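You operate a simulated robot arm through the tools that you are given. There is no shell and no other tool. Be economical: measure what you need, move in short steps, check, and stop when the job is done.

Carry out the task below with a simulated robot arm. There is one attempt and no reset: what you move stays moved.

TASK
When the spinner stops, put its two tubes in the grey rack, shut the hood and dial to 0.
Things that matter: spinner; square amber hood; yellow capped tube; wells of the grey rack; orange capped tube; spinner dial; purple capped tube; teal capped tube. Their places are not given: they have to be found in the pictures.

It is judged by the outcome, as a careful person would: the job done as asked, and still so three seconds after it is handed in. It fails if anything else is knocked over, pushed out of place, dropped, spilled or broken.

THE ROBOT
A 7-joint arm with a two-finger parallel gripper, fixed in place. Base frame: the origin is at the foot of the arm, x ahead of it, y to its left, z up; the work surface is at about z = 0.006. Lengths are in m, angles in rad, forces in N, time in s.
With the tool pointing down near the work surface it reaches from about 0.22 to 0.58 m from the base axis. Its first joint turns from -1.152 to 1.152 rad. Payload 2.5 kg.
Tool frame: the origin (TCP) lies between the finger pads and is the grasp point; the fingertips stand 0.023 m ahead of it; z points along the fingers, y is the line along which they close. The gripper opens to 0.094 m. The fingers are 0.038 m wide and 0.01 m thick; the gripper's body (0.054 by 0.096 m) begins 0.039 m behind the TCP.
Orientation is told as [roll, pitch, yaw] about the base's x, y, z axes, in that order, counted from this pose: with the fingers straight down and closing along the base's y, the tool's x points along the base's -x, its y along +y and its z along -z.

THE INTERFACE
- The arm moves only by the tool nudge_tool. Its argument "increments" is a list that holds one entry, the list of rows, each a list of 6 numbers: the shift along the base's x, y, z in m, then the turn, a rotation vector about the base's x, y, z in rad. In form: [[[x, y, z, ax, ay, az], ...]]. A call has 1 to 10 rows; each row is the pose to reach, as a shift and turn from the pose commanded when the call began. "hand" is the gripper command, from -1 (fully open) to 1 (shut), values between in proportion, set as the call begins (left out, the last holds). A row lasts 0.2 s, in which the tool goes at most 0.05 m and 0.15 rad; a call with a longer step from one row to the next is refused whole, and so is a gripper value outside its range. A pose out of reach is approached as far as the arm can. The call stops where the force on the tool passes 70 N (or 10 N more than at its start, if that is more) or the arm is blocked; 0.2 s more then pass. The fingers move at their own pace (about 0.108 m/s each) and stop on an object; they squeeze with about 28 N. The grip force told is the motor's: it shows also when the fingers shut on nothing. Time passes only in rows, and 0.2 s behind the last, so rows that repeat a pose let the fingers close. It gives the time, the measured TCP pose, the force on the tool (base axes), the opening and the grip force at its end, in the units of the frame above (readings bear some noise).
- Cameras (640 x 400 px; columns grow to the right, rows downward): "scene" is fixed at [0.0814, -0.3895, 0.5599]; the picture's right is [0.96, -0.27, 0.00], its down [-0.13, -0.47, -0.87] and it looks along [0.24, 0.84, -0.49] (base axes); focal length 319 px, centre (320, 200). "wrist" rides on the gripper at [-0.039, 0, -0.044] in the tool frame; the picture's right is [0.00, -1.00, 0.00], its down [0.97, 0.00, -0.24] and it looks along [0.24, 0.00, 0.97] (tool axes); focal length 218 px, centre (320, 200).
- grab_frame(camera): a new picture of that camera. No time passes.
- measure_at(camera, pixels): for up to 12 pixels [column, row] of the newest picture of that camera ("zoom" is the newest enlarged one), the place [x, y, z] in the base frame of the surface seen there, good to about 0.002 m, but the place of the scene camera against the robot may be out by one fixed shift of up to 0.018 m in any direction. No time passes.
- close_up(camera, box): a new picture of the part [left, top, right, bottom] of that camera's present view, enlarged. No time passes.
- finish_job(): hands the job in; it is judged then, once.

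Work in short steps. Measure before you move; look again where a grasp or a placing could have gone wrong, and mend it. You have 80 turns and 34 pictures in all, the two below and enlarged ones among them. Open the gripper and draw the arm clear of the work before you hand the job in, unless the task says otherwise; then end with one line.

The tools are called after "Request:" as a command line: name --argument value ..., lists and objects as JSON in quotes. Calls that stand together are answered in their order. nudge_tool: Moves the arm, as the interface text tells. Its arguments: {"type":"object","properties":{"increments":{"type":"array"},"hand":{"type":"number"}},"required":["increments"]} The other tools are called the same way: grab_frame (camera) takes a picture; measure_at (camera, pixels) gives the place of the surface under pixels of a picture; close_up (camera, box) takes an enlarged picture of a part of a camera's view; finish_job () hands the job in.

At the start:

```text
t: 0.0
tool_pos: [0.3259, 0.1815, 0.3923]
tool_rot: [0.0, 0.001, 0.001]
wrist_force: [0.5, -0.6, -0.2]
width: 0.0941
gripper_force: 0.0
```

scene: 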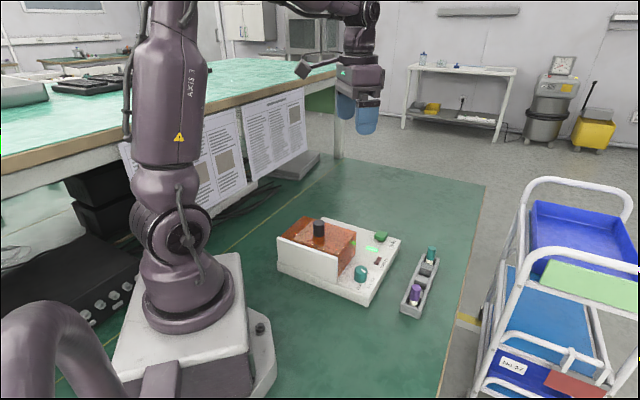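
wrist: 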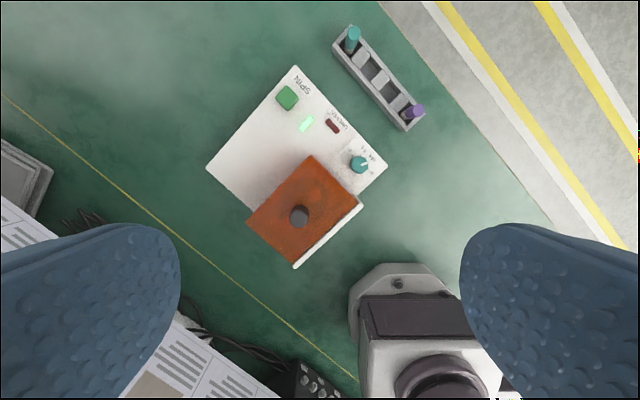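

The spinner is near (340,260) in the scene view, with the amber hood shut and the grey rack to its right. I'll take enlarged views of both.

Request:
close_up --camera "scene" --box '[260, 200, 460, 325]'

Request:
close_up --camera "wrist" --box '[190, 10, 450, 280]'

```text
3.20 times, centred on (360, 262) of scene
```

zoom: 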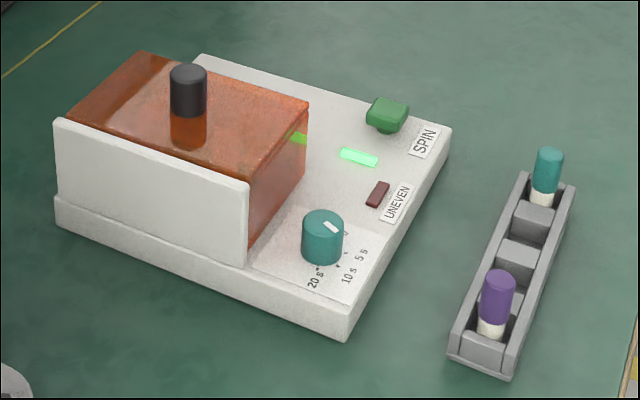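

```text
1.48 times, centred on (320, 145) of wrist
```

zoom: 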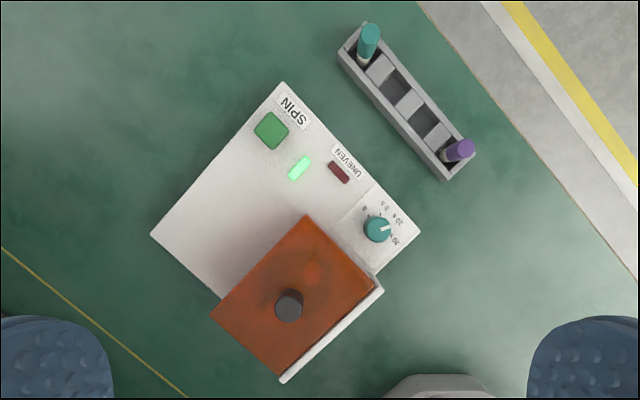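

The green light is on, so it's probably still spinning. I'll measure the key points and let some time pass.

Request:
measure_at --camera "zoom" --pixels '[[289, 303], [305, 215], [211, 315], [280, 378], [376, 285], [378, 226], [387, 226], [368, 35], [460, 150], [395, 85], [430, 122], [300, 168]]'

Request:
nudge_tool --increments '[[[0, 0, 0, 0, 0, 0], [0, 0, 0, 0, 0, 0], [0, 0, 0, 0, 0, 0], [0, 0, 0, 0, 0, 0], [0, 0, 0, 0, 0, 0], [0, 0, 0, 0, 0, 0], [0, 0, 0, 0, 0, 0], [0, 0, 0, 0, 0, 0], [0, 0, 0, 0, 0, 0], [0, 0, 0, 0, 0, 0]]]'

```text
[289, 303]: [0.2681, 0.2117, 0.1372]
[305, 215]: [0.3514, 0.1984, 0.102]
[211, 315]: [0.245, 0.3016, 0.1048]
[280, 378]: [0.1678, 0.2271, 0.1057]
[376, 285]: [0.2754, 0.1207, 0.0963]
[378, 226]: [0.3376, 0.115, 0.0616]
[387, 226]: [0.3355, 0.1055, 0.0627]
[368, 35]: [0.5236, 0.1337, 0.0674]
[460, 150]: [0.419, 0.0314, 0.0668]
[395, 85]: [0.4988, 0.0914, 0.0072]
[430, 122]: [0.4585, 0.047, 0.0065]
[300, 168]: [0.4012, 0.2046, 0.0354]
```

```text
t: 2.2
tool_pos: [0.3269, 0.1803, 0.3932]
tool_rot: [0.0, -0.001, 0.0]
wrist_force: [0.0, -0.6, 0.6]
width: 0.0939
gripper_force: 0.0
```

Request:
nudge_tool --increments '[[[0, 0, 0, 0, 0, 0], [0, 0, 0, 0, 0, 0], [0, 0, 0, 0, 0, 0], [0, 0, 0, 0, 0, 0], [0, 0, 0, 0, 0, 0], [0, 0, 0, 0, 0, 0], [0, 0, 0, 0, 0, 0], [0, 0, 0, 0, 0, 0], [0, 0, 0, 0, 0, 0], [0, 0, 0, 0, 0, 0]]]'

Request:
nudge_tool --increments '[[[0, 0, 0, 0, 0, 0], [0, 0, 0, 0, 0, 0], [0, 0, 0, 0, 0, 0], [0, 0, 0, 0, 0, 0], [0, 0, 0, 0, 0, 0], [0, 0, 0, 0, 0, 0], [0, 0, 0, 0, 0, 0], [0, 0, 0, 0, 0, 0], [0, 0, 0, 0, 0, 0], [0, 0, 0, 0, 0, 0]]]'

Request:
nudge_tool --increments '[[[0, 0, 0, 0, 0, 0], [0, 0, 0, 0, 0, 0], [0, 0, 0, 0, 0, 0], [0, 0, 0, 0, 0, 0], [0, 0, 0, 0, 0, 0], [0, 0, 0, 0, 0, 0], [0, 0, 0, 0, 0, 0], [0, 0, 0, 0, 0, 0], [0, 0, 0, 0, 0, 0], [0, 0, 0, 0, 0, 0]]]'

Request:
close_up --camera "scene" --box '[270, 205, 400, 305]'

```text
t: 4.4
tool_pos: [0.3256, 0.1808, 0.3926]
tool_rot: [0.0, -0.001, 0.0]
wrist_force: [1.0, 0.1, 0.0]
width: 0.0944
gripper_force: 0.1
```

```text
t: 6.6
tool_pos: [0.326, 0.1793, 0.3927]
tool_rot: [0.001, -0.001, 0.0]
wrist_force: [0.2, -0.1, 0.0]
width: 0.0938
gripper_force: 0.0
```

```text
t: 8.8
tool_pos: [0.3262, 0.1814, 0.3921]
tool_rot: [-0.002, -0.002, 0.0]
wrist_force: [-0.2, -0.4, 0.3]
width: 0.0939
gripper_force: 0.0
```

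```text
4.00 times, centred on (335, 255) of scene
```

zoom: 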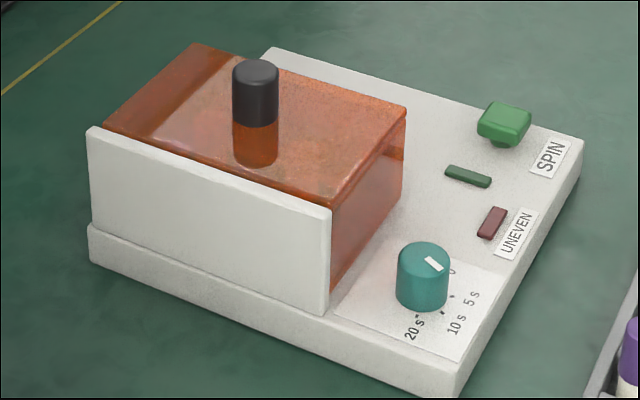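

The light went out, so the spinner has stopped. All the controls are on the -v strip and the free plate lies on the +u side, so the hood probably slides +u (about 45° in base xy), away from the white panel. I'll move above the knob with the fingers closing along u.

Request:
nudge_tool --increments '[[[-0.01, 0.005, -0.03, 0, 0, -0.128], [-0.02, 0.01, -0.06, 0, 0, -0.256], [-0.03, 0.015, -0.09, 0, 0, -0.384], [-0.04, 0.02, -0.12, 0, 0, -0.512], [-0.05, 0.025, -0.15, 0, 0, -0.64], [-0.058, 0.031, -0.18, 0, 0, -0.77], [-0.058, 0.031, -0.195, 0, 0, -0.77], [-0.058, 0.031, -0.195, 0, 0, -0.77]]]' --hand -0.3

Request:
grab_frame --camera "wrist"

Request:
measure_at --camera "wrist" --pixels '[[320, 235], [300, 235], [340, 235], [320, 215], [320, 255]]'

```text
t: 10.6
tool_pos: [0.2691, 0.2122, 0.1975]
tool_rot: [0.0, 0.001, -0.773]
wrist_force: [-0.2, 0.4, -0.1]
width: 0.0611
gripper_force: 0.1
```

```text
28 pictures are left
```

wrist: 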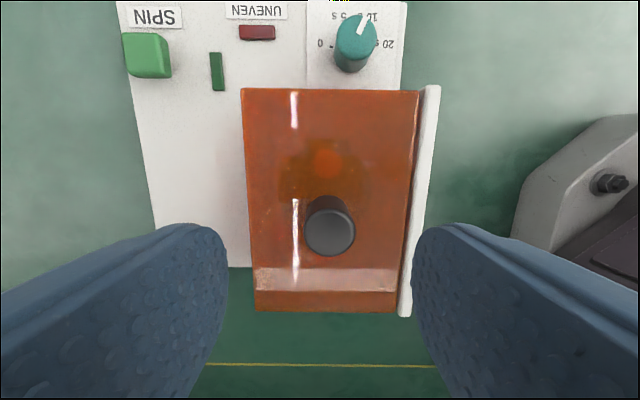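

```text
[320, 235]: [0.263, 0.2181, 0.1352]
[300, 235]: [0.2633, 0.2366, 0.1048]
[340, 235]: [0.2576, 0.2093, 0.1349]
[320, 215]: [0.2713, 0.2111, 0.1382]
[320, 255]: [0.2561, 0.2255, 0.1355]
```

The knob top is centred near (330,232), about (0.261, 0.214, 0.135). I'll descend onto it and close.

Request:
nudge_tool --increments '[[[-0.0075, 0.0015, -0.03, 0, 0, 0], [-0.0075, 0.0015, -0.06, 0, 0, 0], [-0.0075, 0.0015, -0.071, 0, 0, 0], [-0.0075, 0.0015, -0.071, 0, 0, 0]]]'

Request:
nudge_tool --increments '[[[0, 0, 0, 0, 0, 0], [0, 0, 0, 0, 0, 0], [0, 0, 0, 0, 0, 0], [0, 0, 0, 0, 0, 0]]]' --hand 1

Request:
nudge_tool --increments '[[[0.003, 0.003, 0, 0, 0, 0], [0.007, 0.007, 0, 0, 0, 0], [0.01, 0.01, 0, 0, 0, 0]]]'

Request:
close_up --camera "scene" --box '[250, 180, 410, 310]'

```text
t: 11.6
tool_pos: [0.2628, 0.2139, 0.1266]
tool_rot: [0.003, -0.002, -0.769]
wrist_force: [-1.5, 0.1, 11.1]
width: 0.0616
gripper_force: 0.6
```

```text
t: 12.6
tool_pos: [0.2628, 0.2135, 0.1262]
tool_rot: [0.0, -0.001, -0.768]
wrist_force: [-0.7, -1.2, 17.1]
width: 0.0275
gripper_force: 45.1
```

```text
t: 13.4
tool_pos: [0.2719, 0.223, 0.1264]
tool_rot: [0.001, -0.002, -0.77]
wrist_force: [7.8, -7.2, 5.7]
width: 0.0277
gripper_force: 44.6
```

```text
3.08 times, centred on (330, 245) of scene
```

zoom: 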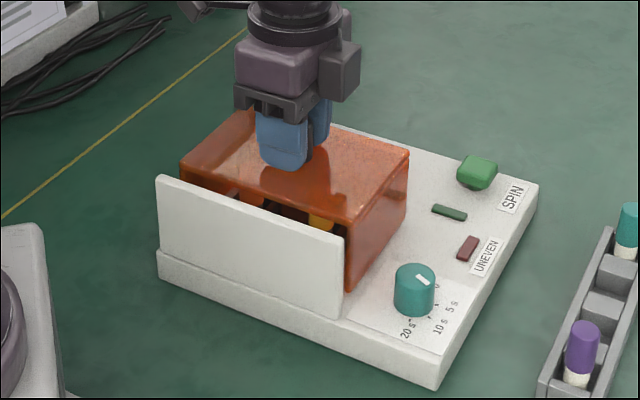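

The hood slides; the opening is visible by the white panel. I'll keep going along +u, leaning slightly more to x to relieve the side force.

Request:
nudge_tool --increments '[[[0.008, 0.007, 0.0005, 0, 0, 0], [0.0155, 0.014, 0.0005, 0, 0, 0], [0.023, 0.021, 0.0005, 0, 0, 0], [0.03, 0.028, 0.0005, 0, 0, 0], [0.0375, 0.035, 0.0005, 0, 0, 0]]]'

Request:
nudge_tool --increments '[[[0.007, 0.007, 0, 0, 0, 0], [0.014, 0.014, 0, 0, 0, 0], [0.021, 0.021, 0, 0, 0, 0], [0.026, 0.026, 0, 0, 0, 0]]]'

Request:
grab_frame --camera "scene"

```text
t: 14.6
tool_pos: [0.3079, 0.2587, 0.1276]
tool_rot: [-0.002, 0.003, -0.768]
wrist_force: [-6.9, 5.7, -15.8]
width: 0.0274
gripper_force: 45.5
```

```text
t: 15.6
tool_pos: [0.3339, 0.2837, 0.1265]
tool_rot: [-0.001, 0.002, -0.77]
wrist_force: [-7.2, 6.3, -9.9]
width: 0.0275
gripper_force: 45.1
```

```text
26 pictures are left
```

scene: 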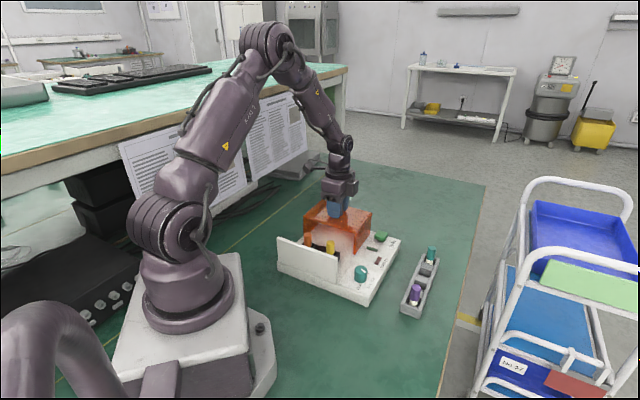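

The tubes are now exposed. I'll push a little further to find the end of travel.

Request:
nudge_tool --increments '[[[0.003, 0.0035, 0, 0, 0, 0], [0.006, 0.007, 0, 0, 0, 0]]]'

Request:
close_up --camera "scene" --box '[260, 180, 420, 310]'

```text
t: 16.3
tool_pos: [0.3358, 0.287, 0.127]
tool_rot: [-0.02, 0.003, -0.768]
wrist_force: [-11.6, -9.3, 9.3]
width: 0.0278
gripper_force: 45.4
stopped in row 2: the force on the tool passed its limit (the readings are from after the stop); the commanded pose is now the measured one
```

```text
3.08 times, centred on (340, 245) of scene
```

zoom: 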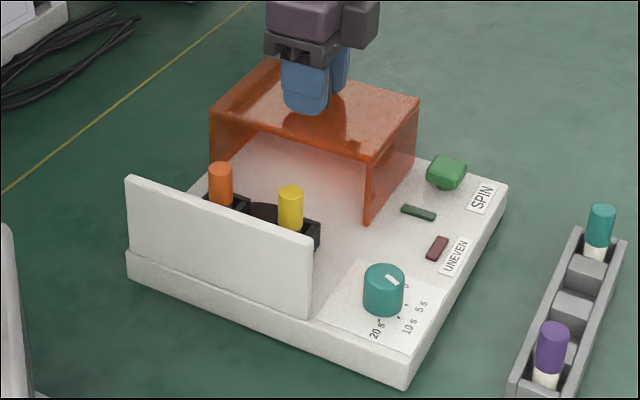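

The hood has hit its end stop. I'll release the knob, rise, and look at the tubes from above.

Request:
nudge_tool --increments '[[[-0.001, -0.001, 0, 0.01, 0, 0], [-0.001, -0.001, 0, 0.01, 0, 0], [-0.001, -0.001, 0, 0.02, 0, 0]]]' --hand -0.3

Request:
nudge_tool --increments '[[[0, 0, 0.04, 0, 0, 0], [0, 0, 0.08, 0, 0, 0], [-0.03, -0.025, 0.1, 0, 0, 0], [-0.06, -0.055, 0.12, 0, 0, 0], [-0.08, -0.08, 0.12, 0, 0, 0], [-0.08, -0.08, 0.12, 0, 0, 0]]]'

Request:
grab_frame --camera "wrist"

```text
t: 17.1
tool_pos: [0.3354, 0.2865, 0.1271]
tool_rot: [-0.004, 0.014, -0.769]
wrist_force: [2.1, -3.3, 3.6]
width: 0.0606
gripper_force: 0.1
```

```text
t: 18.5
tool_pos: [0.2546, 0.2058, 0.2496]
tool_rot: [-0.005, 0.014, -0.769]
wrist_force: [0.4, -0.7, 0.1]
width: 0.0611
gripper_force: 0.1
```

```text
24 pictures are left
```

wrist: 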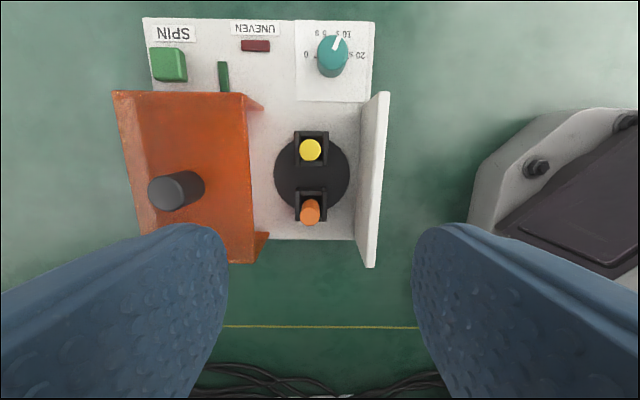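

Request:
measure_at --camera "wrist" --pixels '[[310, 149], [310, 209], [385, 95], [262, 108], [312, 178], [310, 134], [311, 225], [333, 55], [266, 234], [375, 262], [310, 193], [325, 225]]'

Request:
close_up --camera "wrist" --box '[240, 90, 400, 270]'

```text
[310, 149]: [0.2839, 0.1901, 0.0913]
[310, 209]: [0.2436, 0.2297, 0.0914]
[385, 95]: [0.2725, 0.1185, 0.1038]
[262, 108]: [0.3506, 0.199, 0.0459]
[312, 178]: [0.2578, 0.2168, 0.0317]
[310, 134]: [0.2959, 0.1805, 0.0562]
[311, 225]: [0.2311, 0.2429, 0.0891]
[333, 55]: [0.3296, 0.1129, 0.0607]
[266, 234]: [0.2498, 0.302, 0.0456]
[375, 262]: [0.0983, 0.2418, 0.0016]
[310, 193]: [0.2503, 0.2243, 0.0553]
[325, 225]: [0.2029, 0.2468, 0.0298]
```

```text
2.22 times, centred on (320, 180) of wrist
```

zoom: 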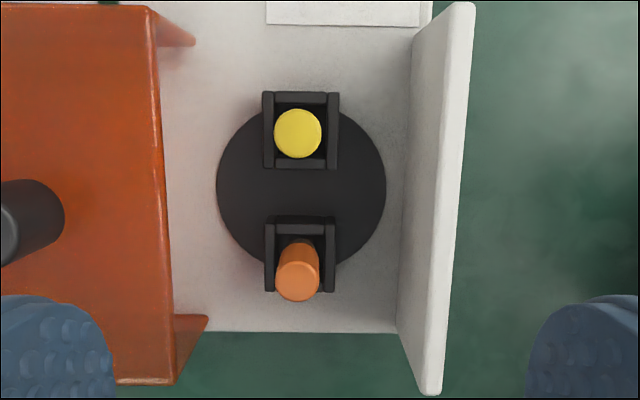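

Yellow's top is near (0.284, 0.190, 0.091) and orange's near (0.2365, 0.2365, 0.091). The sockets top out at z≈0.056. I'll go down on yellow with a narrower opening.

Request:
nudge_tool --increments '[[[0.015, -0.008, 0, 0.005, -0.014, 0], [0.0293, -0.0157, -0.03, 0.005, -0.014, 0], [0.0293, -0.0157, -0.07, 0.005, -0.014, 0], [0.0293, -0.0157, -0.11, 0.005, -0.014, 0], [0.0293, -0.0157, -0.11, 0.005, -0.014, 0]]]' --hand 0

Request:
grab_frame --camera "wrist"

```text
t: 19.7
tool_pos: [0.283, 0.1898, 0.1358]
tool_rot: [0.009, 0.011, -0.768]
wrist_force: [-0.6, 0.0, 0.0]
width: 0.047
gripper_force: 0.0
```

```text
22 pictures are left
```

wrist: 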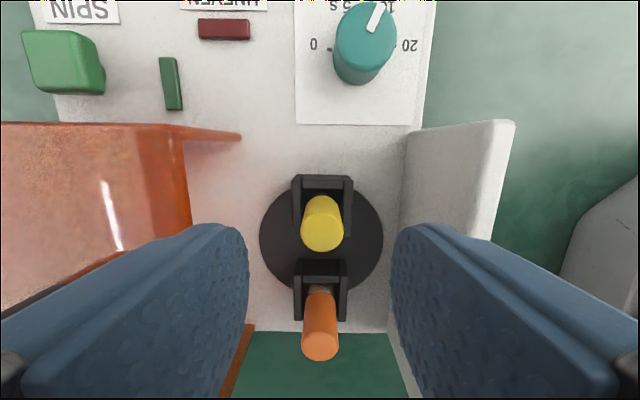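

The alignment checks out, with the yellow top at (322,232) against about (320,237) expected. I'll descend and grip.

Request:
nudge_tool --increments '[[[0.001, -0.002, -0.025, 0, 0, 0], [0.001, -0.002, -0.045, 0, 0, 0], [0.001, -0.002, -0.054, 0, 0, 0], [0.001, -0.002, -0.054, 0, 0, 0]]]'

Request:
nudge_tool --increments '[[[0, 0, 0, 0, 0, 0], [0, 0, 0, 0, 0, 0], [0, 0, 0, 0, 0, 0]]]' --hand 1

Request:
nudge_tool --increments '[[[0, 0, 0.02, 0, 0, 0], [0, 0, 0.05, 0, 0, 0], [0, 0, 0.09, 0, 0, 0], [0, 0, 0.13, 0, 0, 0], [0, 0, 0.13, 0, 0, 0]]]'

Request:
grab_frame --camera "scene"

```text
t: 20.7
tool_pos: [0.2854, 0.1886, 0.0821]
tool_rot: [0.009, 0.009, -0.769]
wrist_force: [-0.2, 0.5, -0.6]
width: 0.0468
gripper_force: 0.1
```

```text
t: 21.5
tool_pos: [0.2858, 0.189, 0.0832]
tool_rot: [0.007, 0.009, -0.768]
wrist_force: [0.0, 0.1, 0.6]
width: 0.0188
gripper_force: 27.6
```

```text
t: 22.7
tool_pos: [0.2858, 0.189, 0.2143]
tool_rot: [0.008, 0.009, -0.77]
wrist_force: [0.1, 0.0, -0.6]
width: 0.0189
gripper_force: 27.9
```

```text
21 pictures are left
```

scene: 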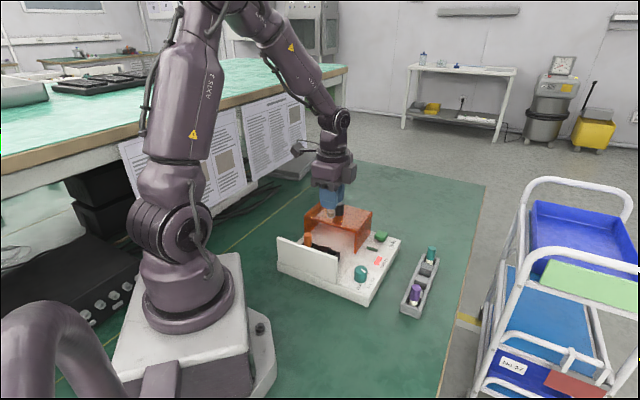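

Yellow is held (width 0.019) and lifted. I'll carry it over near the rack and look down.

Request:
nudge_tool --increments '[[[0.03, -0.02, 0.02, -0.012, -0.001, 0], [0.065, -0.04, 0.03, -0.012, -0.001, 0], [0.1, -0.06, 0.03, -0.012, -0.001, 0], [0.135, -0.08, 0.03, -0.012, -0.001, 0], [0.164, -0.09, 0.03, -0.012, -0.001, 0], [0.164, -0.09, 0.03, -0.012, -0.001, 0], [0.164, -0.09, 0.03, -0.012, -0.001, 0]]]'

Request:
grab_frame --camera "wrist"

```text
t: 24.3
tool_pos: [0.4501, 0.0998, 0.2439]
tool_rot: [0.001, 0.0, -0.77]
wrist_force: [-0.4, 0.2, -1.7]
width: 0.0189
gripper_force: 28.0
```

```text
20 pictures are left
```

wrist: 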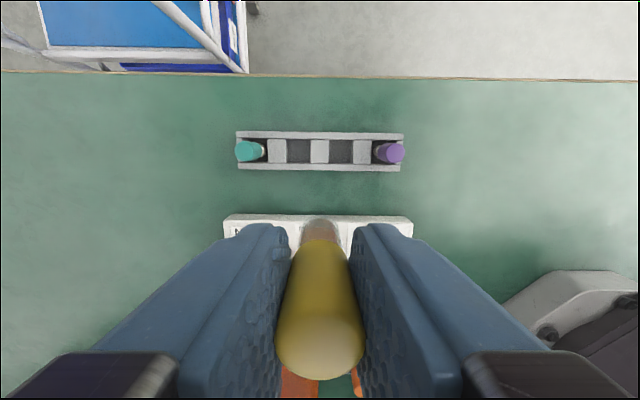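

The rack's two empty wells are at (299,151) and (341,152). I'll zoom in and measure them.

Request:
close_up --camera "wrist" --box '[220, 115, 420, 190]'

Request:
measure_at --camera "wrist" --pixels '[[299, 151], [341, 152], [278, 151], [320, 151], [361, 152], [299, 135], [299, 166], [341, 135], [341, 166], [246, 151], [395, 152], [288, 151]]'

```text
3.20 times, centred on (320, 152) of wrist
```

zoom: 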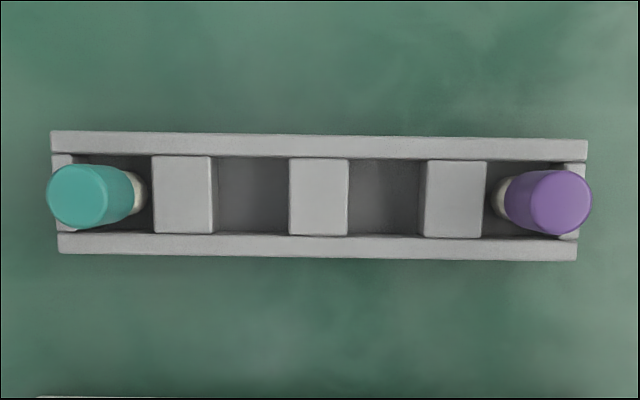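

```text
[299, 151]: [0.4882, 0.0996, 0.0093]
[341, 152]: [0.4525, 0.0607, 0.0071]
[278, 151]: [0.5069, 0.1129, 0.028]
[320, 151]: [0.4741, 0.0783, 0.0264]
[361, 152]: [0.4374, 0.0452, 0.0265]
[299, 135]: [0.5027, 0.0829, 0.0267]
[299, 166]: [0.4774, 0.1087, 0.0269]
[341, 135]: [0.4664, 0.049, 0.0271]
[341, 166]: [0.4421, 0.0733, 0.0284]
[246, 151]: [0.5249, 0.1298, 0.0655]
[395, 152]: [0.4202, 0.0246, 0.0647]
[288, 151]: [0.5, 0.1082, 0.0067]
```

The wells' centres are W1 ≈ (0.490, 0.0957) and W2 ≈ (0.455, 0.062), and the rack top is at z≈0.027. I'll go over W1, come down partway and check.

Request:
nudge_tool --increments '[[[0.0401, -0.0041, 0, 0, 0, 0], [0.0401, -0.0041, -0.04, 0, 0, 0], [0.0401, -0.0041, -0.08, 0, 0, 0], [0.0401, -0.0041, -0.12, 0, 0, 0], [0.0401, -0.0041, -0.145, 0, 0, 0], [0.0401, -0.0041, -0.145, 0, 0, 0]]]'

Request:
grab_frame --camera "wrist"

Request:
close_up --camera "scene" --box '[380, 215, 460, 325]'

```text
t: 25.7
tool_pos: [0.4903, 0.0935, 0.097]
tool_rot: [-0.001, 0.001, -0.771]
wrist_force: [0.5, 0.7, -0.2]
width: 0.019
gripper_force: 27.9
```

```text
18 pictures are left
```

wrist: 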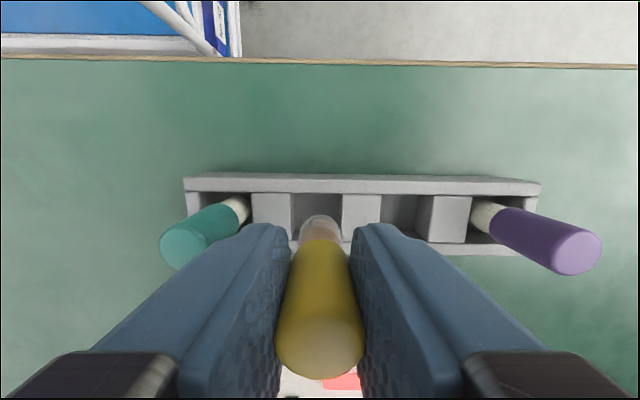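

```text
3.64 times, centred on (420, 270) of scene
```

zoom: 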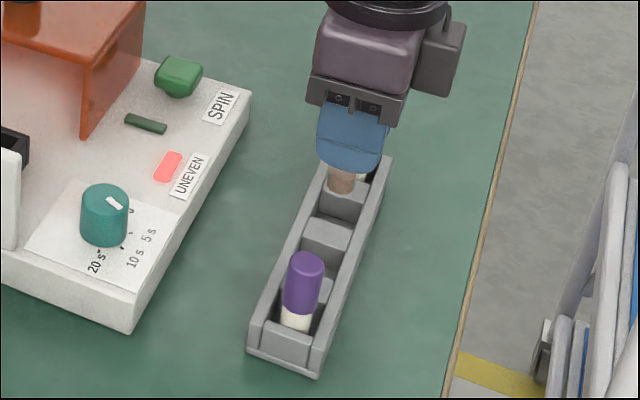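

The tube lines up with W1: its column 320 is close to the well centre at 317, and the row matches. I'll lower it slowly.

Request:
nudge_tool --increments '[[[0, 0, -0.012, 0, 0, 0], [0, 0, -0.024, 0, 0, 0], [0, 0, -0.032, 0, 0, 0], [0, 0, -0.037, 0, 0, 0], [0, 0, -0.04, 0, 0, 0]]]'

Request:
grab_frame --camera "wrist"

```text
t: 26.9
tool_pos: [0.4893, 0.0946, 0.059]
tool_rot: [0.001, -0.002, -0.77]
wrist_force: [-1.7, -0.1, 6.5]
width: 0.0186
gripper_force: 27.9
```

```text
16 pictures are left
```

wrist: 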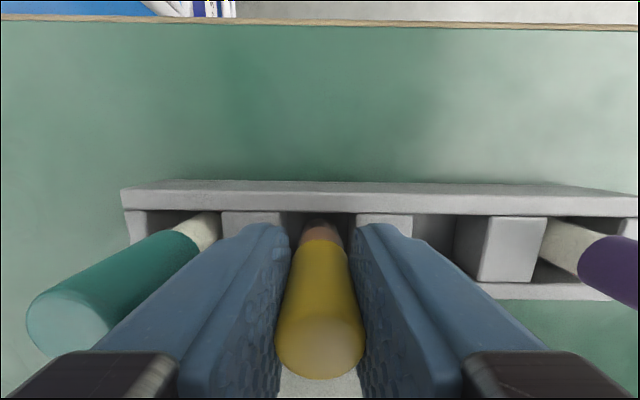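

There's light contact at z=0.059 and the tube is seated in the well. I'll release with a small opening and rise.

Request:
nudge_tool --increments '[[[0, 0, 0.0, 0, 0, 0], [0, 0, 0.0, 0, 0, 0]]]' --hand 0.25

Request:
nudge_tool --increments '[[[0, 0, 0.03, 0, 0, 0], [0, 0, 0.07, 0, 0, 0], [0, 0, 0.11, 0, 0, 0], [0, 0, 0.15, 0, 0, 0], [-0.04, 0.02, 0.16, 0, 0, 0], [-0.08, 0.045, 0.16, 0, 0, 0], [-0.12, 0.07, 0.16, 0, 0, 0], [-0.16, 0.09, 0.16, 0, 0, 0], [-0.2, 0.115, 0.16, 0, 0, 0], [-0.24, 0.135, 0.16, 0, 0, 0]]]'

Request:
grab_frame --camera "wrist"

Request:
close_up --camera "scene" --box '[260, 190, 450, 325]'

```text
t: 27.5
tool_pos: [0.4898, 0.0952, 0.0568]
tool_rot: [-0.001, 0.0, -0.77]
wrist_force: [0.0, -0.6, 0.1]
width: 0.0353
gripper_force: 0.0
```

```text
t: 29.7
tool_pos: [0.2487, 0.2299, 0.2199]
tool_rot: [-0.001, -0.001, -0.771]
wrist_force: [-0.5, -0.3, -0.6]
width: 0.0351
gripper_force: 0.0
```

```text
15 pictures are left
```

wrist: 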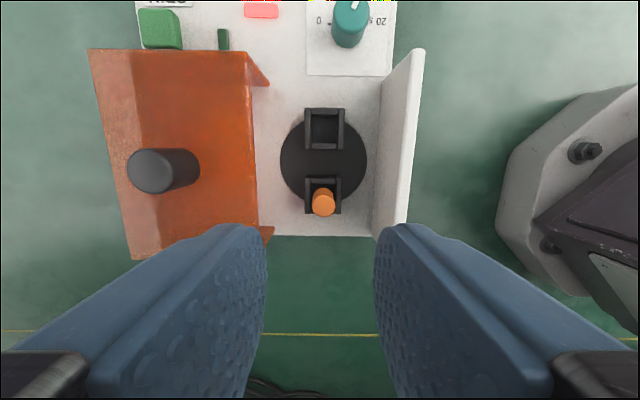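

```text
2.96 times, centred on (355, 258) of scene
```

zoom: 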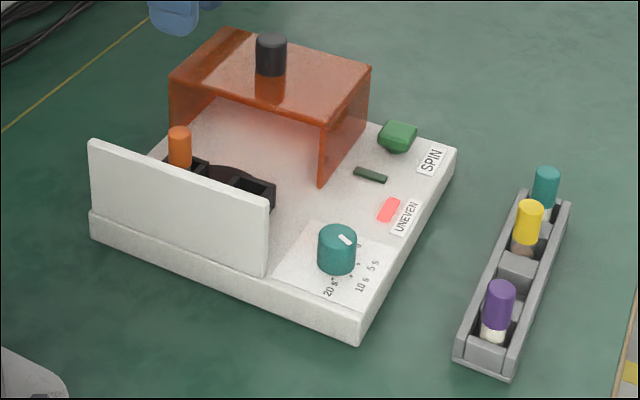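

Yellow is seated upright. Next is orange, whose top is near (323,206).

Request:
measure_at --camera "wrist" --pixels '[[323, 200], [323, 205], [323, 211], [315, 205], [331, 205]]'

```text
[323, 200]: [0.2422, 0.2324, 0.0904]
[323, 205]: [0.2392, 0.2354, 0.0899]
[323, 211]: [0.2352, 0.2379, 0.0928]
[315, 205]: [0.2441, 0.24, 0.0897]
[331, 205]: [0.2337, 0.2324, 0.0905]
```

Request:
nudge_tool --increments '[[[-0.0105, 0.006, -0.03, 0, 0, 0], [-0.0105, 0.006, -0.06, 0, 0, 0], [-0.0105, 0.006, -0.084, 0, 0, 0], [-0.0105, 0.006, -0.084, 0, 0, 0]]]' --hand 0

Request:
grab_frame --camera "wrist"

```text
t: 30.7
tool_pos: [0.2388, 0.2364, 0.1346]
tool_rot: [0.0, 0.0, -0.77]
wrist_force: [0.6, -0.2, 0.3]
width: 0.0471
gripper_force: 0.1
```

```text
13 pictures are left
```

wrist: 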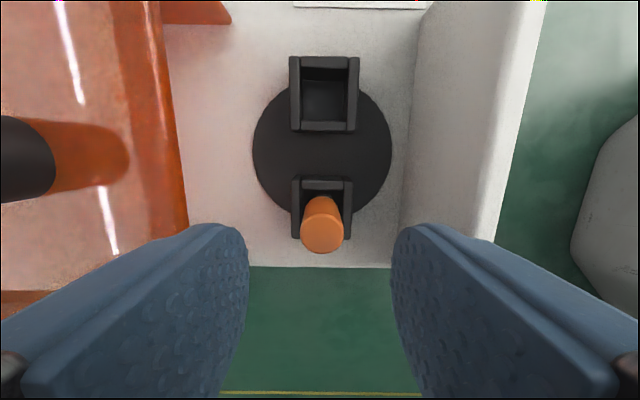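

Alignment is good, so I'll descend, grip and lift.

Request:
nudge_tool --increments '[[[0.001, -0.001, -0.025, 0, 0, 0], [0.001, -0.001, -0.045, 0, 0, 0], [0.001, -0.001, -0.052, 0, 0, 0], [0.001, -0.001, -0.052, 0, 0, 0]]]'

Request:
nudge_tool --increments '[[[0, 0, 0, 0, 0, 0], [0, 0, 0, 0, 0, 0], [0, 0, 0, 0, 0, 0]]]' --hand 1

Request:
nudge_tool --increments '[[[0, 0, 0.02, 0, 0, 0], [0, 0, 0.05, 0, 0, 0], [0, 0, 0.09, 0, 0, 0], [0, 0, 0.135, 0, 0, 0], [0.035, -0.03, 0.14, 0, 0, 0], [0.072, -0.06, 0.14, 0, 0, 0], [0.108, -0.09, 0.14, 0, 0, 0], [0.144, -0.12, 0.14, 0, 0, 0], [0.18, -0.15, 0.14, 0, 0, 0]]]'

```text
t: 31.7
tool_pos: [0.2413, 0.2341, 0.0834]
tool_rot: [0.0, -0.001, -0.77]
wrist_force: [0.1, 0.4, -0.5]
width: 0.047
gripper_force: 0.0
```

```text
t: 32.5
tool_pos: [0.2396, 0.2344, 0.0831]
tool_rot: [0.0, 0.0, -0.768]
wrist_force: [1.3, -0.5, -0.2]
width: 0.019
gripper_force: 28.1
```

```text
t: 34.5
tool_pos: [0.4203, 0.0839, 0.2193]
tool_rot: [0.001, 0.0, -0.767]
wrist_force: [0.8, 0.5, 0.1]
width: 0.0187
gripper_force: 27.9
```

Orange is held. I'll move over W2, partway down, then check.

Request:
nudge_tool --increments '[[[0.0346, -0.0237, 0, 0, 0, 0], [0.0346, -0.0237, -0.04, 0, 0, 0], [0.0346, -0.0237, -0.08, 0, 0, 0], [0.0346, -0.0237, -0.11, 0, 0, 0], [0.0346, -0.0237, -0.123, 0, 0, 0], [0.0346, -0.0237, -0.123, 0, 0, 0]]]'

Request:
grab_frame --camera "wrist"

```text
t: 35.9
tool_pos: [0.4533, 0.061, 0.0958]
tool_rot: [-0.001, 0.0, -0.77]
wrist_force: [-0.7, -0.1, -0.2]
width: 0.0185
gripper_force: 27.5
```

```text
12 pictures are left
```

wrist: 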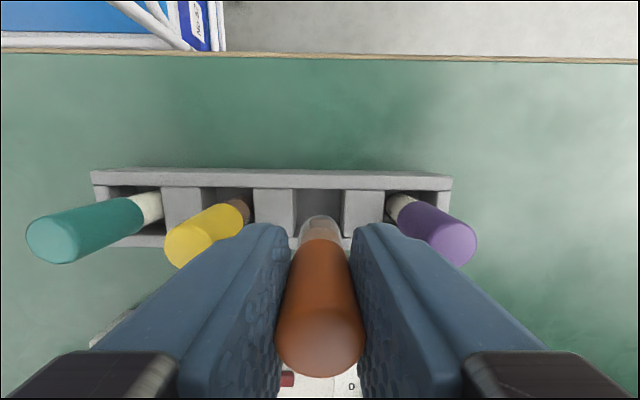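

The column is centred, but the tube sits about 2 mm too far toward +v. I'll correct that and lower.

Request:
nudge_tool --increments '[[[0.0014, -0.0014, -0.005, 0, 0, 0], [0.0014, -0.0014, -0.014, 0, 0, 0], [0.0014, -0.0014, -0.024, 0, 0, 0], [0.0014, -0.0014, -0.032, 0, 0, 0], [0.0014, -0.0014, -0.037, 0, 0, 0], [0.0014, -0.0014, -0.039, 0, 0, 0]]]'

Request:
grab_frame --camera "wrist"

```text
t: 37.3
tool_pos: [0.4567, 0.0588, 0.0605]
tool_rot: [-0.001, 0.0, -0.771]
wrist_force: [-0.7, 0.1, 0.2]
width: 0.0189
gripper_force: 27.7
```

```text
11 pictures are left
```

wrist: 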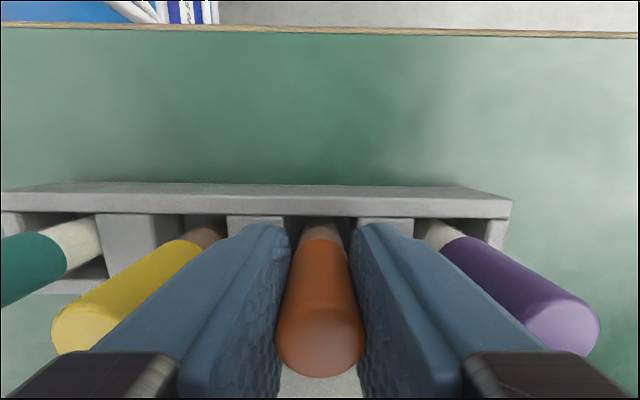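

It's in the well, just above the floor. I'll go 2 mm lower, release, and rise.

Request:
nudge_tool --increments '[[[0, 0, -0.0015, 0, 0, 0], [0, 0, -0.0025, 0, 0, 0]]]'

Request:
nudge_tool --increments '[[[0, 0, 0, 0, 0, 0], [0, 0, 0, 0, 0, 0]]]' --hand 0.25

Request:
nudge_tool --increments '[[[0, 0, 0.03, 0, 0, 0], [0, 0, 0.07, 0, 0, 0], [0, 0, 0.11, 0, 0, 0], [-0.02, 0.03, 0.13, 0, 0, 0], [-0.04, 0.06, 0.13, 0, 0, 0], [-0.06, 0.09, 0.13, 0, 0, 0], [-0.08, 0.12, 0.13, 0, 0, 0], [-0.09, 0.15, 0.13, 0, 0, 0], [-0.105, 0.185, 0.13, 0, 0, 0], [-0.115, 0.22, 0.13, 0, 0, 0]]]'

Request:
close_up --camera "scene" --box '[260, 190, 450, 325]'

```text
t: 37.9
tool_pos: [0.4568, 0.0603, 0.0568]
tool_rot: [0.002, -0.001, -0.769]
wrist_force: [-4.2, -1.3, 13.9]
width: 0.0187
gripper_force: 28.4
```

```text
t: 38.5
tool_pos: [0.4557, 0.0597, 0.0579]
tool_rot: [-0.001, -0.001, -0.769]
wrist_force: [-0.9, -0.4, 0.2]
width: 0.0355
gripper_force: 0.0
```

```text
t: 40.7
tool_pos: [0.3408, 0.2796, 0.1851]
tool_rot: [-0.001, 0.0, -0.77]
wrist_force: [0.5, 0.9, 0.1]
width: 0.0352
gripper_force: 0.0
```

```text
2.96 times, centred on (355, 258) of scene
```

zoom: 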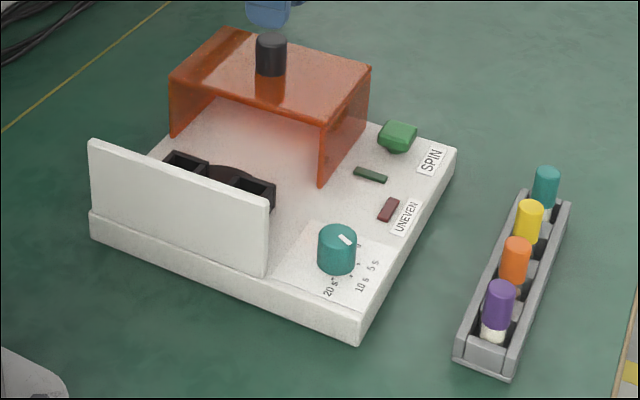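

Both tubes are in the rack. I'll go down onto the hood knob, at the same place I released it, and grip.

Request:
nudge_tool --increments '[[[-0.0055, 0.0065, -0.01, 0, 0, 0], [-0.0055, 0.0065, -0.01, 0, 0, 0], [-0.0055, 0.0065, -0.035, 0, 0, 0], [-0.0055, 0.0065, -0.056, 0, 0, 0], [-0.0055, 0.0065, -0.056, 0, 0, 0]]]' --hand -0.3

Request:
nudge_tool --increments '[[[0, 0, 0, 0, 0, 0], [0, 0, 0, 0, 0, 0], [0, 0, 0, 0, 0, 0]]]' --hand 1

Request:
nudge_tool --increments '[[[-0.007, -0.007, 0, 0, 0, 0], [-0.014, -0.014, 0, 0, 0, 0], [-0.021, -0.021, 0, 0, 0, 0], [-0.028, -0.028, 0, 0, 0, 0]]]'

```text
t: 41.9
tool_pos: [0.3344, 0.2866, 0.1313]
tool_rot: [0.001, 0.0, -0.77]
wrist_force: [0.5, -0.3, -0.5]
width: 0.061
gripper_force: 0.0
```

```text
t: 42.7
tool_pos: [0.3347, 0.2853, 0.131]
tool_rot: [0.0, 0.0, -0.769]
wrist_force: [-0.6, -0.5, -3.3]
width: 0.0274
gripper_force: 45.2
```

```text
t: 43.7
tool_pos: [0.3063, 0.2579, 0.1304]
tool_rot: [-0.001, 0.002, -0.77]
wrist_force: [-2.1, 4.6, 2.7]
width: 0.0273
gripper_force: 44.5
```

Request:
nudge_tool --increments '[[[-0.008, -0.008, 0, 0, 0, 0], [-0.016, -0.016, 0, 0, 0, 0], [-0.024, -0.024, 0, 0, 0, 0], [-0.032, -0.032, 0, 0, 0, 0], [-0.038, -0.038, 0, 0, 0, 0], [-0.041, -0.041, 0, 0, 0, 0]]]'

Request:
nudge_tool --increments '[[[-0.0015, -0.0015, 0, 0, 0, 0], [-0.003, -0.003, 0, 0, 0, 0], [-0.0045, -0.0045, 0, 0, 0, 0]]]'

Request:
close_up --camera "scene" --box '[260, 190, 420, 310]'

```text
t: 45.1
tool_pos: [0.2661, 0.2161, 0.1312]
tool_rot: [-0.003, 0.002, -0.769]
wrist_force: [-12.7, 13.1, -20.4]
width: 0.0275
gripper_force: 44.2
```

```text
t: 45.9
tool_pos: [0.2626, 0.2134, 0.1306]
tool_rot: [0.0, 0.001, -0.769]
wrist_force: [-14.8, 11.4, -7.1]
width: 0.0275
gripper_force: 45.1
```

```text
3.33 times, centred on (340, 250) of scene
```

zoom: 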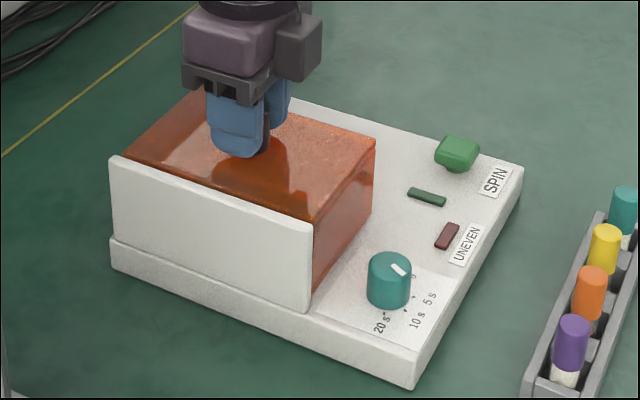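

The hood looks shut. I'll press slightly more to confirm the end stop.

Request:
nudge_tool --increments '[[[-0.001, -0.0015, 0, 0, 0, 0], [-0.002, -0.0025, 0, 0, 0, 0], [-0.003, -0.0035, 0, 0, 0, 0]]]'

```text
t: 46.7
tool_pos: [0.2603, 0.2127, 0.1306]
tool_rot: [0.009, -0.001, -0.763]
wrist_force: [10.7, 37.5, -30.8]
width: 0.0278
gripper_force: 44.8
```

The hood is firmly against its stop. I'll relax, release, rise, and go look at the dial from above.

Request:
nudge_tool --increments '[[[0.001, 0.0015, 0, 0, 0, 0], [0.001, 0.0015, 0, 0, 0, 0], [0.001, 0.0015, 0, 0, 0, 0]]]' --hand -0.3

Request:
nudge_tool --increments '[[[0, 0, 0.04, 0, 0, 0], [0, 0, 0.06, 0, 0, 0], [0.03, -0.04, 0.06, 0, 0, 0], [0.055, -0.08, 0.06, 0, 0, 0], [0.07, -0.1, 0.05, 0, 0, 0], [0.07, -0.1, 0.045, 0, 0, 0]]]'

Request:
grab_frame --camera "wrist"

```text
t: 47.5
tool_pos: [0.2602, 0.2111, 0.1311]
tool_rot: [0.0, 0.0, -0.769]
wrist_force: [0.2, 0.0, 0.1]
width: 0.0612
gripper_force: 0.1
```

```text
t: 48.9
tool_pos: [0.3315, 0.1091, 0.1762]
tool_rot: [0.0, 0.001, -0.772]
wrist_force: [0.4, -0.4, 0.3]
width: 0.0612
gripper_force: 0.0
```

```text
8 pictures are left
```

wrist: 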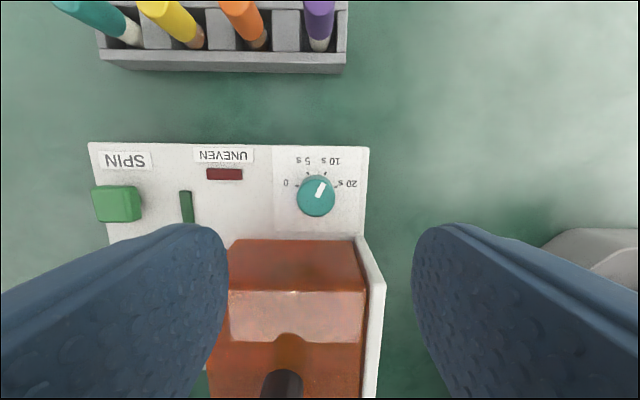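

Request:
close_up --camera "wrist" --box '[270, 143, 370, 243]'

Request:
measure_at --camera "wrist" --pixels '[[317, 193], [302, 193], [333, 193], [317, 180], [317, 206], [345, 239], [285, 183], [355, 183]]'

```text
4.00 times, centred on (320, 193) of wrist
```

zoom: 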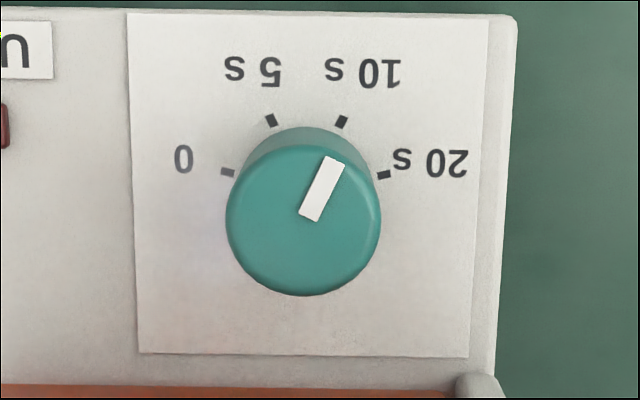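

```text
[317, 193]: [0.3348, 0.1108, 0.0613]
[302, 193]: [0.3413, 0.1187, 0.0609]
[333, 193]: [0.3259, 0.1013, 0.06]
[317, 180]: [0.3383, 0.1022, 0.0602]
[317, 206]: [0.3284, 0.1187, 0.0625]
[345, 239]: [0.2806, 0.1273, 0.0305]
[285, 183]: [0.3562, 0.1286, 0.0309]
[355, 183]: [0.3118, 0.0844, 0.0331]
```

The dial's top centre is about (0.332, 0.113, 0.061), and its pointer is at 10 s. It needs about +1.81 rad (CCW from above) to reach 0. I'll pre-turn slightly backwards and descend, keeping the gripper body above the hood top.

Request:
nudge_tool --increments '[[[0.0005, 0.0038, -0.02, 0, 0, -0.13], [0.0005, 0.0038, -0.06, 0, 0, -0.13], [0.0005, 0.0038, -0.09, 0, 0, -0.13], [0.0005, 0.0038, -0.105, 0, 0, -0.13], [0.0005, 0.0038, -0.105, 0, 0, -0.13]]]'

Request:
nudge_tool --increments '[[[0, 0, 0, 0, 0, 0], [0, 0, 0, 0, 0, 0], [0, 0, 0, 0, 0, 0]]]' --hand 1

```text
t: 50.1
tool_pos: [0.3304, 0.1146, 0.0713]
tool_rot: [0.002, 0.0, -0.902]
wrist_force: [-0.7, -0.4, 0.6]
width: 0.061
gripper_force: 0.1
```

```text
t: 50.9
tool_pos: [0.3314, 0.1151, 0.072]
tool_rot: [0.002, 0.001, -0.898]
wrist_force: [7.0, 3.2, -13.5]
width: 0.0297
gripper_force: 45.5
```

Gripped at width 0.0297. I'll turn +0.9 rad first and check.

Request:
nudge_tool --increments '[[[0, 0, 0, 0, 0, 0.13], [0, 0, 0, 0, 0, 0.26], [0, 0, 0, 0, 0, 0.39], [0, 0, 0, 0, 0, 0.52], [0, 0, 0, 0, 0, 0.65], [0, 0, 0, 0, 0, 0.78], [0, 0, 0, 0, 0, 0.9]]]'

Request:
close_up --camera "scene" --box '[310, 220, 410, 310]'

```text
t: 52.5
tool_pos: [0.3303, 0.1121, 0.0712]
tool_rot: [-0.004, 0.0, 0.001]
wrist_force: [-5.0, -17.5, 10.4]
width: 0.0296
gripper_force: 44.6
```

```text
4.44 times, centred on (360, 265) of scene
```

zoom: 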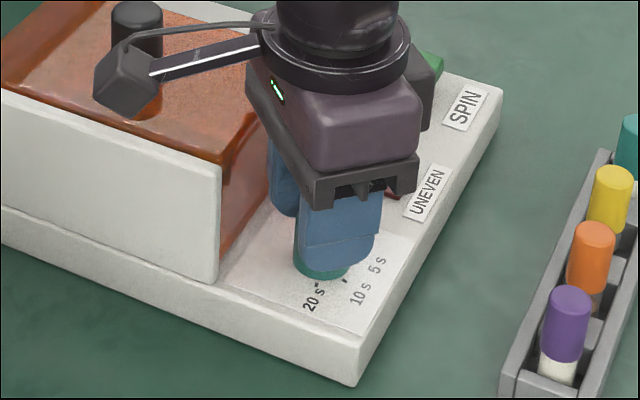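

The turn is going fine with moderate forces. I'll continue the remaining ~0.91 rad.

Request:
nudge_tool --increments '[[[0, 0.0005, 0, 0, 0, 0.13], [0, 0.001, 0, 0, 0, 0.26], [0, 0.001, 0, 0, 0, 0.39], [0, 0.001, 0, 0, 0, 0.52], [0, 0.001, 0, 0, 0, 0.65], [0, 0.001, 0, 0, 0, 0.78], [0, 0.001, 0, 0, 0, 0.915]]]'

Request:
close_up --camera "scene" --box '[260, 190, 430, 320]'

```text
t: 54.1
tool_pos: [0.3301, 0.1102, 0.0719]
tool_rot: [-0.004, 0.008, 0.912]
wrist_force: [-2.3, -34.3, 7.7]
width: 0.0296
gripper_force: 45.0
```

```text
3.08 times, centred on (345, 255) of scene
```

zoom: 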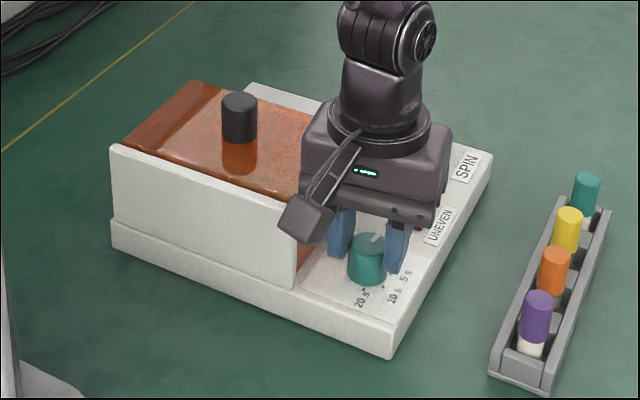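

There's some side force, so I'll ease y back, then release only to ~0.045 (the hood face is near) and rise straight up.

Request:
nudge_tool --increments '[[[0, -0.0015, 0, 0, 0, 0], [0, -0.0025, 0, 0, 0, 0]]]'

Request:
nudge_tool --increments '[[[0, 0, 0, 0, 0, 0], [0, 0, 0, 0, 0, 0]]]' --hand 0.1

Request:
nudge_tool --increments '[[[0, 0, 0.03, 0, 0, 0], [0, 0, 0.07, 0, 0, 0], [0, 0, 0.11, 0, 0, 0], [0, 0, 0.13, 0, 0, 0], [0, 0, 0.13, 0, 0, 0]]]'

Request:
grab_frame --camera "wrist"

```text
t: 54.7
tool_pos: [0.3326, 0.1104, 0.0719]
tool_rot: [-0.001, 0.005, 0.912]
wrist_force: [6.1, -20.2, -14.3]
width: 0.0297
gripper_force: 45.3
```

```text
t: 55.3
tool_pos: [0.3321, 0.1127, 0.0724]
tool_rot: [0.0, 0.0, 0.916]
wrist_force: [-0.4, 0.3, 0.4]
width: 0.0421
gripper_force: 0.0
```

```text
t: 56.5
tool_pos: [0.3329, 0.1113, 0.2037]
tool_rot: [0.0, 0.001, 0.914]
wrist_force: [-0.1, 0.0, 1.2]
width: 0.0423
gripper_force: 0.1
```

```text
4 pictures are left
```

wrist: 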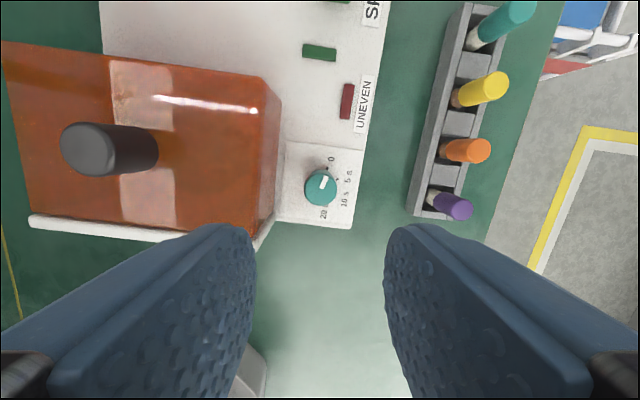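

Request:
close_up --camera "wrist" --box '[280, 140, 370, 230]'

```text
4.44 times, centred on (325, 185) of wrist
```

zoom: 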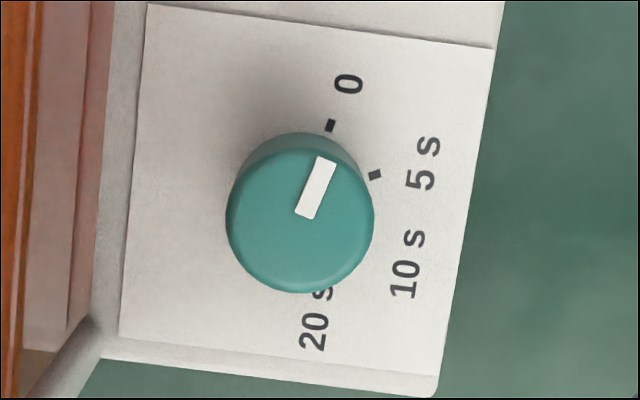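

The pointer now lies on the 0 tick (both ~23° in this view), and the UNEVEN and running lights are off. I'll rise clear, open, and take a final look.

Request:
nudge_tool --increments '[[[0, 0, 0.04, 0, 0, 0], [0, 0, 0.08, 0, 0, 0], [0, 0, 0.12, 0, 0, 0], [0, 0, 0.16, 0, 0, 0], [0, 0, 0.16, 0, 0, 0]]]' --hand -1

Request:
close_up --camera "scene" --box '[260, 190, 450, 325]'

```text
t: 57.7
tool_pos: [0.33, 0.1142, 0.3618]
tool_rot: [-0.001, -0.001, 0.915]
wrist_force: [0.5, -0.1, -0.2]
width: 0.0938
gripper_force: 0.0
```

```text
2.96 times, centred on (355, 258) of scene
```

zoom: 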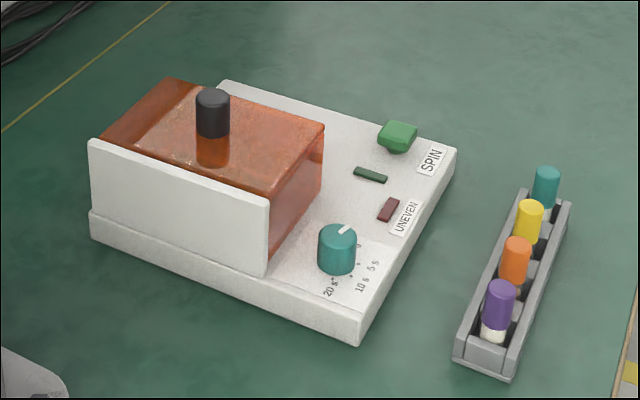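

The hood is shut, the dial is at 0, both tubes are in the rack, and nothing else has moved. I'll hand the job in.

Request:
finish_job

```text
The job is handed in.
```

The spinner stopped, its yellow and orange tubes are in the grey rack's two empty wells, the hood is shut against its stop, and the dial is at 0; the job is handed in.
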